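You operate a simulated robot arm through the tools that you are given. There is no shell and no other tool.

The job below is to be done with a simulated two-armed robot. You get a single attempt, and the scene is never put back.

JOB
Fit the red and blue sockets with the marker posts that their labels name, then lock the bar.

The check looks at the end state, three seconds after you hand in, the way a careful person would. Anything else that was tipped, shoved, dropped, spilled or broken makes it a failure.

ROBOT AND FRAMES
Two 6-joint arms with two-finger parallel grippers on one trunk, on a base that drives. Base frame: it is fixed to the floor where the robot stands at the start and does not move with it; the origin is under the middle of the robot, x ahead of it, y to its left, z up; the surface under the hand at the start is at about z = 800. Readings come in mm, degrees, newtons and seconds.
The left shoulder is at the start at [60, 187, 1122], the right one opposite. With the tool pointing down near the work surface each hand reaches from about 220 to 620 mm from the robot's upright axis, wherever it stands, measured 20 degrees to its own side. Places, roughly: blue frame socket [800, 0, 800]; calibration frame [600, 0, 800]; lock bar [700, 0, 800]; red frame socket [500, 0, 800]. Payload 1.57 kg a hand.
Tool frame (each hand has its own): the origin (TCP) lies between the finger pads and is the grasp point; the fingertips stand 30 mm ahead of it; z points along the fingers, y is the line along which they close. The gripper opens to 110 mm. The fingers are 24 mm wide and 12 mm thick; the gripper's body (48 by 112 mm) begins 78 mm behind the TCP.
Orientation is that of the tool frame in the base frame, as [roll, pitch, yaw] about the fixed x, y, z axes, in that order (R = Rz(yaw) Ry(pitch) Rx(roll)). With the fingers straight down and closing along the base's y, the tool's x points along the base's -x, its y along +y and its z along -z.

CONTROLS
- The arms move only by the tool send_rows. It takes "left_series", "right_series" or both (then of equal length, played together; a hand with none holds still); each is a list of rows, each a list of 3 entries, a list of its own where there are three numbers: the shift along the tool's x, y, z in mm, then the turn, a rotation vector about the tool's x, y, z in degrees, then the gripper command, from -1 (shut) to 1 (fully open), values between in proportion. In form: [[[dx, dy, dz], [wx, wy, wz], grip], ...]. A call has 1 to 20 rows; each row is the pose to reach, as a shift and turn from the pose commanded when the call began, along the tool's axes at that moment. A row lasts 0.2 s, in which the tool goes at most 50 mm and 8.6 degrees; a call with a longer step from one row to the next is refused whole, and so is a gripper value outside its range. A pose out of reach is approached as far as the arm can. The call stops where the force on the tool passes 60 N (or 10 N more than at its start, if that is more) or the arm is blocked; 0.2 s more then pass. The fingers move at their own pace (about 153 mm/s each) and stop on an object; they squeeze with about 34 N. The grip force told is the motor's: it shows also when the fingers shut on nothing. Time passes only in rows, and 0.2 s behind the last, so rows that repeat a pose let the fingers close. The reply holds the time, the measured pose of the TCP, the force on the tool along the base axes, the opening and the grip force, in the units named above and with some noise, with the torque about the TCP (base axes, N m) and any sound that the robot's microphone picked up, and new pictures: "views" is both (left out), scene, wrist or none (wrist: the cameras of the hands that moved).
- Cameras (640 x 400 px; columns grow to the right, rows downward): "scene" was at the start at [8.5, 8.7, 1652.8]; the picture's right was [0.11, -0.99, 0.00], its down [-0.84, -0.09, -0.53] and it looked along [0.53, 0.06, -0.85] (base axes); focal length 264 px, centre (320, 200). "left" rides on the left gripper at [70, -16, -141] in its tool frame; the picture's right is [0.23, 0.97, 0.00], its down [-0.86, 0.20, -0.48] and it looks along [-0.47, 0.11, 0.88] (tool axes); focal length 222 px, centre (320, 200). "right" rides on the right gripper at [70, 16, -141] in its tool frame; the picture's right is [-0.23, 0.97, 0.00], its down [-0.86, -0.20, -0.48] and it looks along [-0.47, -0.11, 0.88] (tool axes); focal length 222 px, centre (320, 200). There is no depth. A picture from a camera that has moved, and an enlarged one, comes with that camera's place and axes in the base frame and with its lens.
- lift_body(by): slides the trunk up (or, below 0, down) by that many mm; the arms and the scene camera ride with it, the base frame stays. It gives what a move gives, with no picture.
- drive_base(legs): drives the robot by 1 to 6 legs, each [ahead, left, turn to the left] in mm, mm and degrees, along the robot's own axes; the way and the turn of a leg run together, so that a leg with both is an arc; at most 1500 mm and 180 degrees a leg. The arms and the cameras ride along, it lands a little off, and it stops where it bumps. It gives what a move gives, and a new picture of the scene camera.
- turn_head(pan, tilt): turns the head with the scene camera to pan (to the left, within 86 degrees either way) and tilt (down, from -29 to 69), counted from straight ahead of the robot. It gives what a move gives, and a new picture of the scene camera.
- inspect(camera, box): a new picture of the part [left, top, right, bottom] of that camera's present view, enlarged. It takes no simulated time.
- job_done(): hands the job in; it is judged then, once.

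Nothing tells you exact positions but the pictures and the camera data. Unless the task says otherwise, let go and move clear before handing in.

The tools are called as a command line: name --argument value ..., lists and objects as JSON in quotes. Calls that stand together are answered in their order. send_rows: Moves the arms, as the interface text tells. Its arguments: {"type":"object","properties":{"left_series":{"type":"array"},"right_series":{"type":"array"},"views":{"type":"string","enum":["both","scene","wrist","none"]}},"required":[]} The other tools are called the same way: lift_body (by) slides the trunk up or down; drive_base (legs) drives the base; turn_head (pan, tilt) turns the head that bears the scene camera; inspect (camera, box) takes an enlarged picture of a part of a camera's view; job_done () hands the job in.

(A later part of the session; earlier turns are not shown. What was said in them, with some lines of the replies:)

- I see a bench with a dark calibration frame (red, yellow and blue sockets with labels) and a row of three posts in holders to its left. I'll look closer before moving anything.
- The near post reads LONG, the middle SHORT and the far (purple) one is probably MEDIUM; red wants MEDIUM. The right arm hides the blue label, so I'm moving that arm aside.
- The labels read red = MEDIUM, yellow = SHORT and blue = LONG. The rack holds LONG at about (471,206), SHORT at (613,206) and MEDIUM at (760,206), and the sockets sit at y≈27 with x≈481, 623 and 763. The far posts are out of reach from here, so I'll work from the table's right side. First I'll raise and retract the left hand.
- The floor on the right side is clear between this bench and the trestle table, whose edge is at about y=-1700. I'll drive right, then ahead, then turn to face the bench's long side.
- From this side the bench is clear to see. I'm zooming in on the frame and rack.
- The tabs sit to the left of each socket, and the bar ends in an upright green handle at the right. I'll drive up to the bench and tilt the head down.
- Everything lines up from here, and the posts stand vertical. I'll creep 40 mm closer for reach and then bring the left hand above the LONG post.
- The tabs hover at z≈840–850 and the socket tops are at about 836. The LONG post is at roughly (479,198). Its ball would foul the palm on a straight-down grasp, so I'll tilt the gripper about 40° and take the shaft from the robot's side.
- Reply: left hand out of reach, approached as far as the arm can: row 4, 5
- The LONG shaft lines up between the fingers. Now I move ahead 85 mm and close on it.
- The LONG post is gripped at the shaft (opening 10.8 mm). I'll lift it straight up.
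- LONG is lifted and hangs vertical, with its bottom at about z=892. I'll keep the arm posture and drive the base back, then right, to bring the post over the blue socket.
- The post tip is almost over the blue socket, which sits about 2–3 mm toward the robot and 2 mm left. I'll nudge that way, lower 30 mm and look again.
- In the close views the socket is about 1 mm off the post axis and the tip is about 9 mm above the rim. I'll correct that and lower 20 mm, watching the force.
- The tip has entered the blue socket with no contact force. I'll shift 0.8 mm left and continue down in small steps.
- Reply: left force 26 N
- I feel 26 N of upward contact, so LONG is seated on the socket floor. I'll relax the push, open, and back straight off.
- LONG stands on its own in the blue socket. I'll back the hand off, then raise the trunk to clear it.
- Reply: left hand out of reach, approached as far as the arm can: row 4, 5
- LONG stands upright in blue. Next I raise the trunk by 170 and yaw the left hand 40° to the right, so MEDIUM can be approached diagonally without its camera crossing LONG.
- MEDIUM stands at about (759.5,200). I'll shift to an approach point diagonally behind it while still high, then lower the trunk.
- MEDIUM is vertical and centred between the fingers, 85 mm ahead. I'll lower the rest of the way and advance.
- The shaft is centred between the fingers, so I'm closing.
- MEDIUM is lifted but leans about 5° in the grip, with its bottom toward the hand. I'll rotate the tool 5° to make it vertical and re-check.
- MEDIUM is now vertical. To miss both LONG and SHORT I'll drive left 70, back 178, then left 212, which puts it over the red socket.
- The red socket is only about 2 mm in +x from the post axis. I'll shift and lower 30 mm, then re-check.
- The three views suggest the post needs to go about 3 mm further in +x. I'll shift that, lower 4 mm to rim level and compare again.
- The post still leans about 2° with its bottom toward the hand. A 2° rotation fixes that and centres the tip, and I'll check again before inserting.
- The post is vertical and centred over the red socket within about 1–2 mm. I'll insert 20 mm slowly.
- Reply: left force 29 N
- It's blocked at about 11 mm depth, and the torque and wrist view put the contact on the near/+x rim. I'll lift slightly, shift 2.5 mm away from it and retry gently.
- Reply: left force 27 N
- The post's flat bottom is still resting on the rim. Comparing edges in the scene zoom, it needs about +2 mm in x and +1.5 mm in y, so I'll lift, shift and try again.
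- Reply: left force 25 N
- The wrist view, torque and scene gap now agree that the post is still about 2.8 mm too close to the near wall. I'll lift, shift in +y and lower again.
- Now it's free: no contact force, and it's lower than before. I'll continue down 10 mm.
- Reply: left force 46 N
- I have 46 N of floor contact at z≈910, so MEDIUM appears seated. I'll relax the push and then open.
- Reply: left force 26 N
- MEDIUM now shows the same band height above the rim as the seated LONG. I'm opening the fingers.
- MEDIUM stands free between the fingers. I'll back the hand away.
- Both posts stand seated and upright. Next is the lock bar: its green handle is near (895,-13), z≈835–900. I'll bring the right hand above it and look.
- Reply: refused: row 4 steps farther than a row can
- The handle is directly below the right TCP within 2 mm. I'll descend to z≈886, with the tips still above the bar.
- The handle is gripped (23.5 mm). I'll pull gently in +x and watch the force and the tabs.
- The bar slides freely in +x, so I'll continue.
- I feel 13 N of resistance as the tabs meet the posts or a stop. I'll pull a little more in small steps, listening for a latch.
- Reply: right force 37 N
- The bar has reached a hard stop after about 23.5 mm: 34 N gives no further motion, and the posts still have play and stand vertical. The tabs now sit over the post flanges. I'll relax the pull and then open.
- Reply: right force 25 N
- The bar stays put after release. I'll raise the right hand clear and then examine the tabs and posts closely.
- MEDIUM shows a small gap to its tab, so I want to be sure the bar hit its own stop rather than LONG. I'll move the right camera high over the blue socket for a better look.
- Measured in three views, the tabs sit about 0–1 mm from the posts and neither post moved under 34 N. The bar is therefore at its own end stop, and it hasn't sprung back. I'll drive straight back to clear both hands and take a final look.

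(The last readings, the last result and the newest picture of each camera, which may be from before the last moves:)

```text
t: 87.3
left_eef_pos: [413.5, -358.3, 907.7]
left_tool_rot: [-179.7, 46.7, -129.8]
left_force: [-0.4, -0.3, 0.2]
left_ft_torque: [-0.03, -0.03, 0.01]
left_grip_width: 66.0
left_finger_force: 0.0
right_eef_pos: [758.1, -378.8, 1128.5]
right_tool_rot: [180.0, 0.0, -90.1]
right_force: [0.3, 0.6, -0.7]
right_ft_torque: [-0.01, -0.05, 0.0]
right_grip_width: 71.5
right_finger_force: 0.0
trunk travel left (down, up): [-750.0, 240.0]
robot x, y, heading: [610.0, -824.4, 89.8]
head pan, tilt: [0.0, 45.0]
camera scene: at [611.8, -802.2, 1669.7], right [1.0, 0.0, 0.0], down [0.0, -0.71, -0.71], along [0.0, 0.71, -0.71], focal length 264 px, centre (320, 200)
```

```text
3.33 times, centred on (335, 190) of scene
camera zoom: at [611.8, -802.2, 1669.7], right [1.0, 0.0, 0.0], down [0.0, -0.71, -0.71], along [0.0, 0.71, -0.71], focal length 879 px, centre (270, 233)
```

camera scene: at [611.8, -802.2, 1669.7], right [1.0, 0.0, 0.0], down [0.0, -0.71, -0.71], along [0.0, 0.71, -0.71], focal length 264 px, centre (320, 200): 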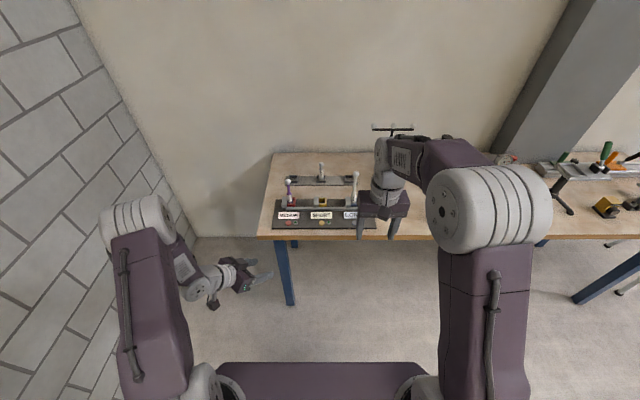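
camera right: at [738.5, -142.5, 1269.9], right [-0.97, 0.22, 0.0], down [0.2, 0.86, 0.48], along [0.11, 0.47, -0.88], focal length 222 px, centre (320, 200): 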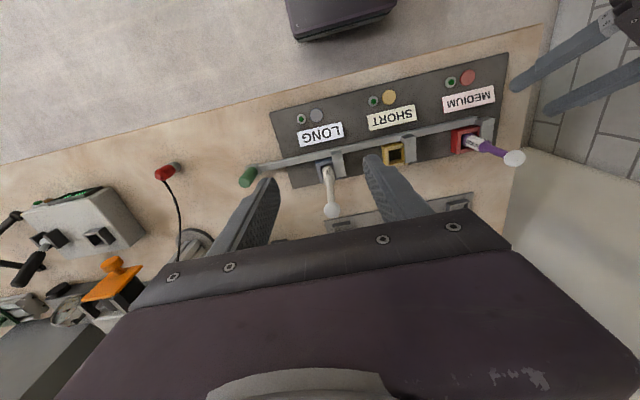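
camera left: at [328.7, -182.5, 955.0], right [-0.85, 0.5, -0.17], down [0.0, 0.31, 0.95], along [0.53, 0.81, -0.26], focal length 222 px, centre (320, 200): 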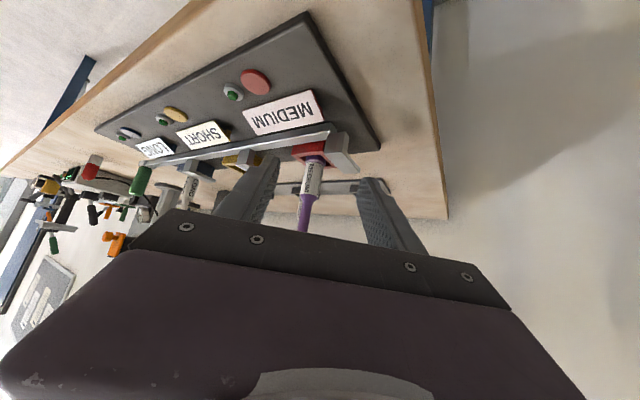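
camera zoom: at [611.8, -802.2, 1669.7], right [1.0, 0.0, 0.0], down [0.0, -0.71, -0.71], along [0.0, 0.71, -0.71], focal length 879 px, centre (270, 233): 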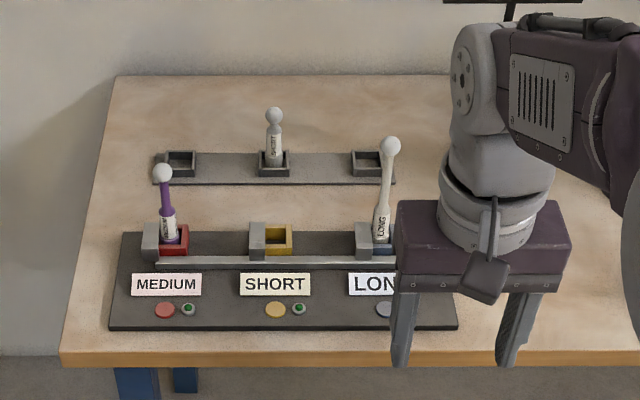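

send_rows --right_series '[[[0, -45, 0], [0, 0, 0], 0.3], [[0, -90, 0], [0, 0, 0], 0.3], [[0, -135, 0], [0, 0, 0], 0.3], [[0, -180, 0], [0, 0, 0], 0.3], [[0, -220, 0], [0, 0, 0], 0.3], [[0, -220, 0], [0, 0, 0], 0.3]]' --views "scene"

inspect --camera "scene" --box '[260, 140, 420, 240]'

```text
t: 88.7
left_eef_pos: [413.3, -360.0, 907.7]
left_tool_rot: [-179.7, 46.6, -129.7]
left_force: [0.2, -0.4, -0.3]
left_ft_torque: [-0.04, 0.0, -0.02]
left_grip_width: 66.0
left_finger_force: 0.1
right_eef_pos: [976.0, -378.6, 1132.0]
right_tool_rot: [-179.8, 0.1, -90.2]
right_force: [0.2, 0.2, -0.1]
right_ft_torque: [0.02, -0.02, -0.03]
right_grip_width: 71.6
right_finger_force: 0.1
trunk travel left (down, up): [-750.0, 240.0]
robot x, y, heading: [609.9, -823.4, 90.0]
head pan, tilt: [0.0, 45.0]
camera scene: at [610.7, -801.4, 1669.8], right [1.0, 0.0, 0.0], down [0.0, -0.71, -0.71], along [0.0, 0.71, -0.71], focal length 264 px, centre (320, 200)
```

scene: 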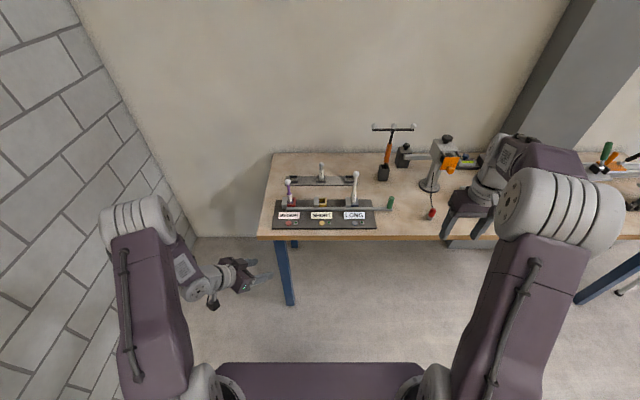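

```text
4.00 times, centred on (340, 190) of scene
camera zoom: at [610.7, -801.4, 1669.8], right [1.0, 0.0, 0.0], down [0.0, -0.71, -0.71], along [0.0, 0.71, -0.71], focal length 1054 px, centre (240, 240)
```

zoom: 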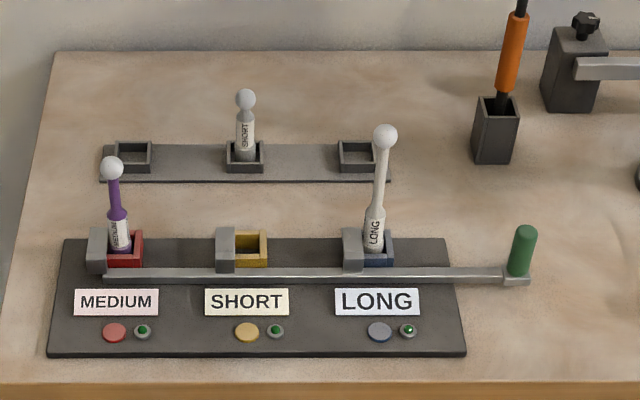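

inspect --camera "scene" --box '[278, 212, 308, 230]'

inspect --camera "scene" --box '[345, 212, 375, 230]'

inspect --camera "scene" --box '[280, 190, 300, 212]'

inspect --camera "scene" --box '[343, 190, 363, 212]'

```text
16.00 times, centred on (293, 221) of scene
camera zoom: at [610.7, -801.4, 1669.8], right [1.0, 0.0, 0.0], down [0.0, -0.71, -0.71], along [0.0, 0.71, -0.71], focal length 4218 px, centre (752, -136)
```

zoom: 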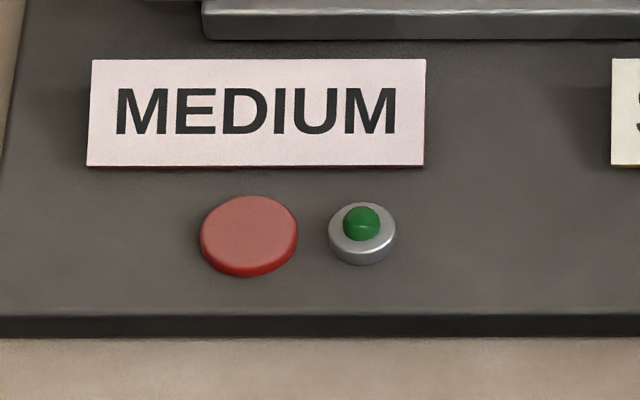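

```text
16.00 times, centred on (360, 221) of scene
camera zoom: at [610.7, -801.4, 1669.8], right [1.0, 0.0, 0.0], down [0.0, -0.71, -0.71], along [0.0, 0.71, -0.71], focal length 4218 px, centre (-320, -136)
```

zoom: 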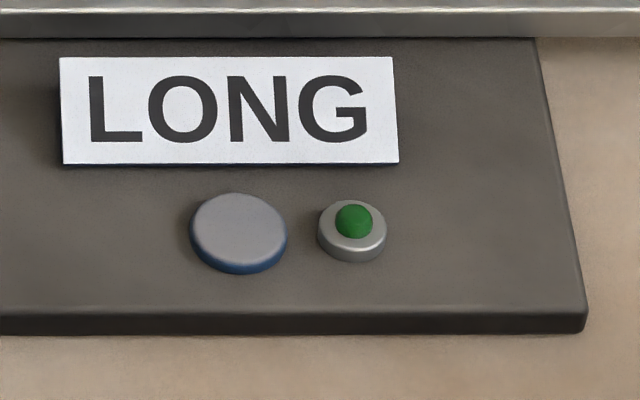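

```text
16.00 times, centred on (290, 201) of scene
camera zoom: at [610.7, -801.4, 1669.8], right [1.0, 0.0, 0.0], down [0.0, -0.71, -0.71], along [0.0, 0.71, -0.71], focal length 4218 px, centre (800, 184)
```

zoom: 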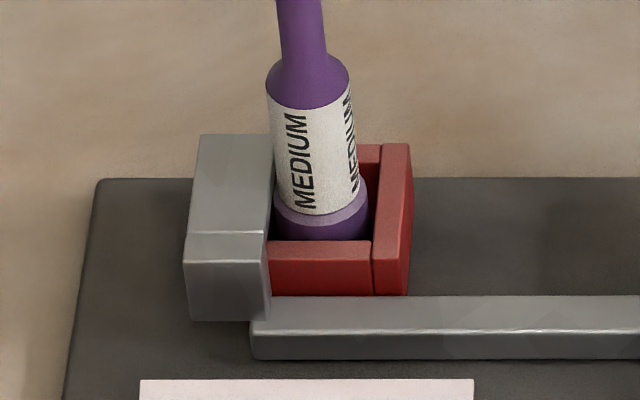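

```text
16.00 times, centred on (353, 201) of scene
camera zoom: at [610.7, -801.4, 1669.8], right [1.0, 0.0, 0.0], down [0.0, -0.71, -0.71], along [0.0, 0.71, -0.71], focal length 4218 px, centre (-208, 184)
```

zoom: 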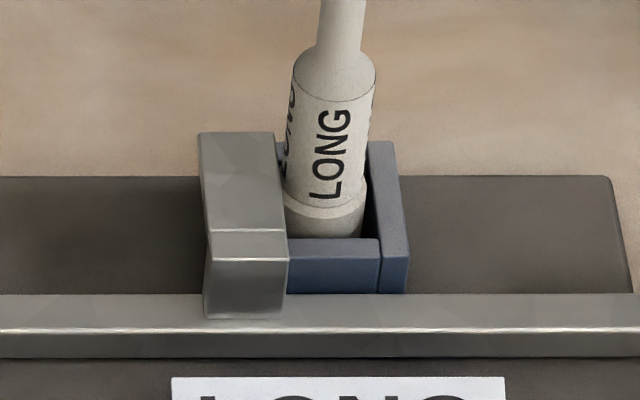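

MEDIUM is seated in the red socket and LONG in the blue one, both upright. The bar is at its stop with the tabs closed up to the posts. SHORT and everything else is undisturbed, and both hands are clear, so I'm handing in.

job_done

```text
The job is handed in.
```

The MEDIUM post is in the red socket and the LONG post is in the blue one, as their labels say. I slid the lock bar to the end of its travel.

- **Posts:** both stand upright and rest on their socket floors. MEDIUM caught on the socket rim on the first tries and needed small corrections before it went in.
- **Lock bar:** it slid about 23.5 mm and then stopped hard. Pulling at 34 N moved it no further, and it stayed there after I let go. I heard no click or other latch sound, so I'm taking that stop as the locked position. The bar's tabs ended within about 1 mm of both posts.
- **Everything else:** the SHORT post, the empty yellow socket and the other objects on the bench look undisturbed in the last pictures. Both hands were open and clear when I handed in.
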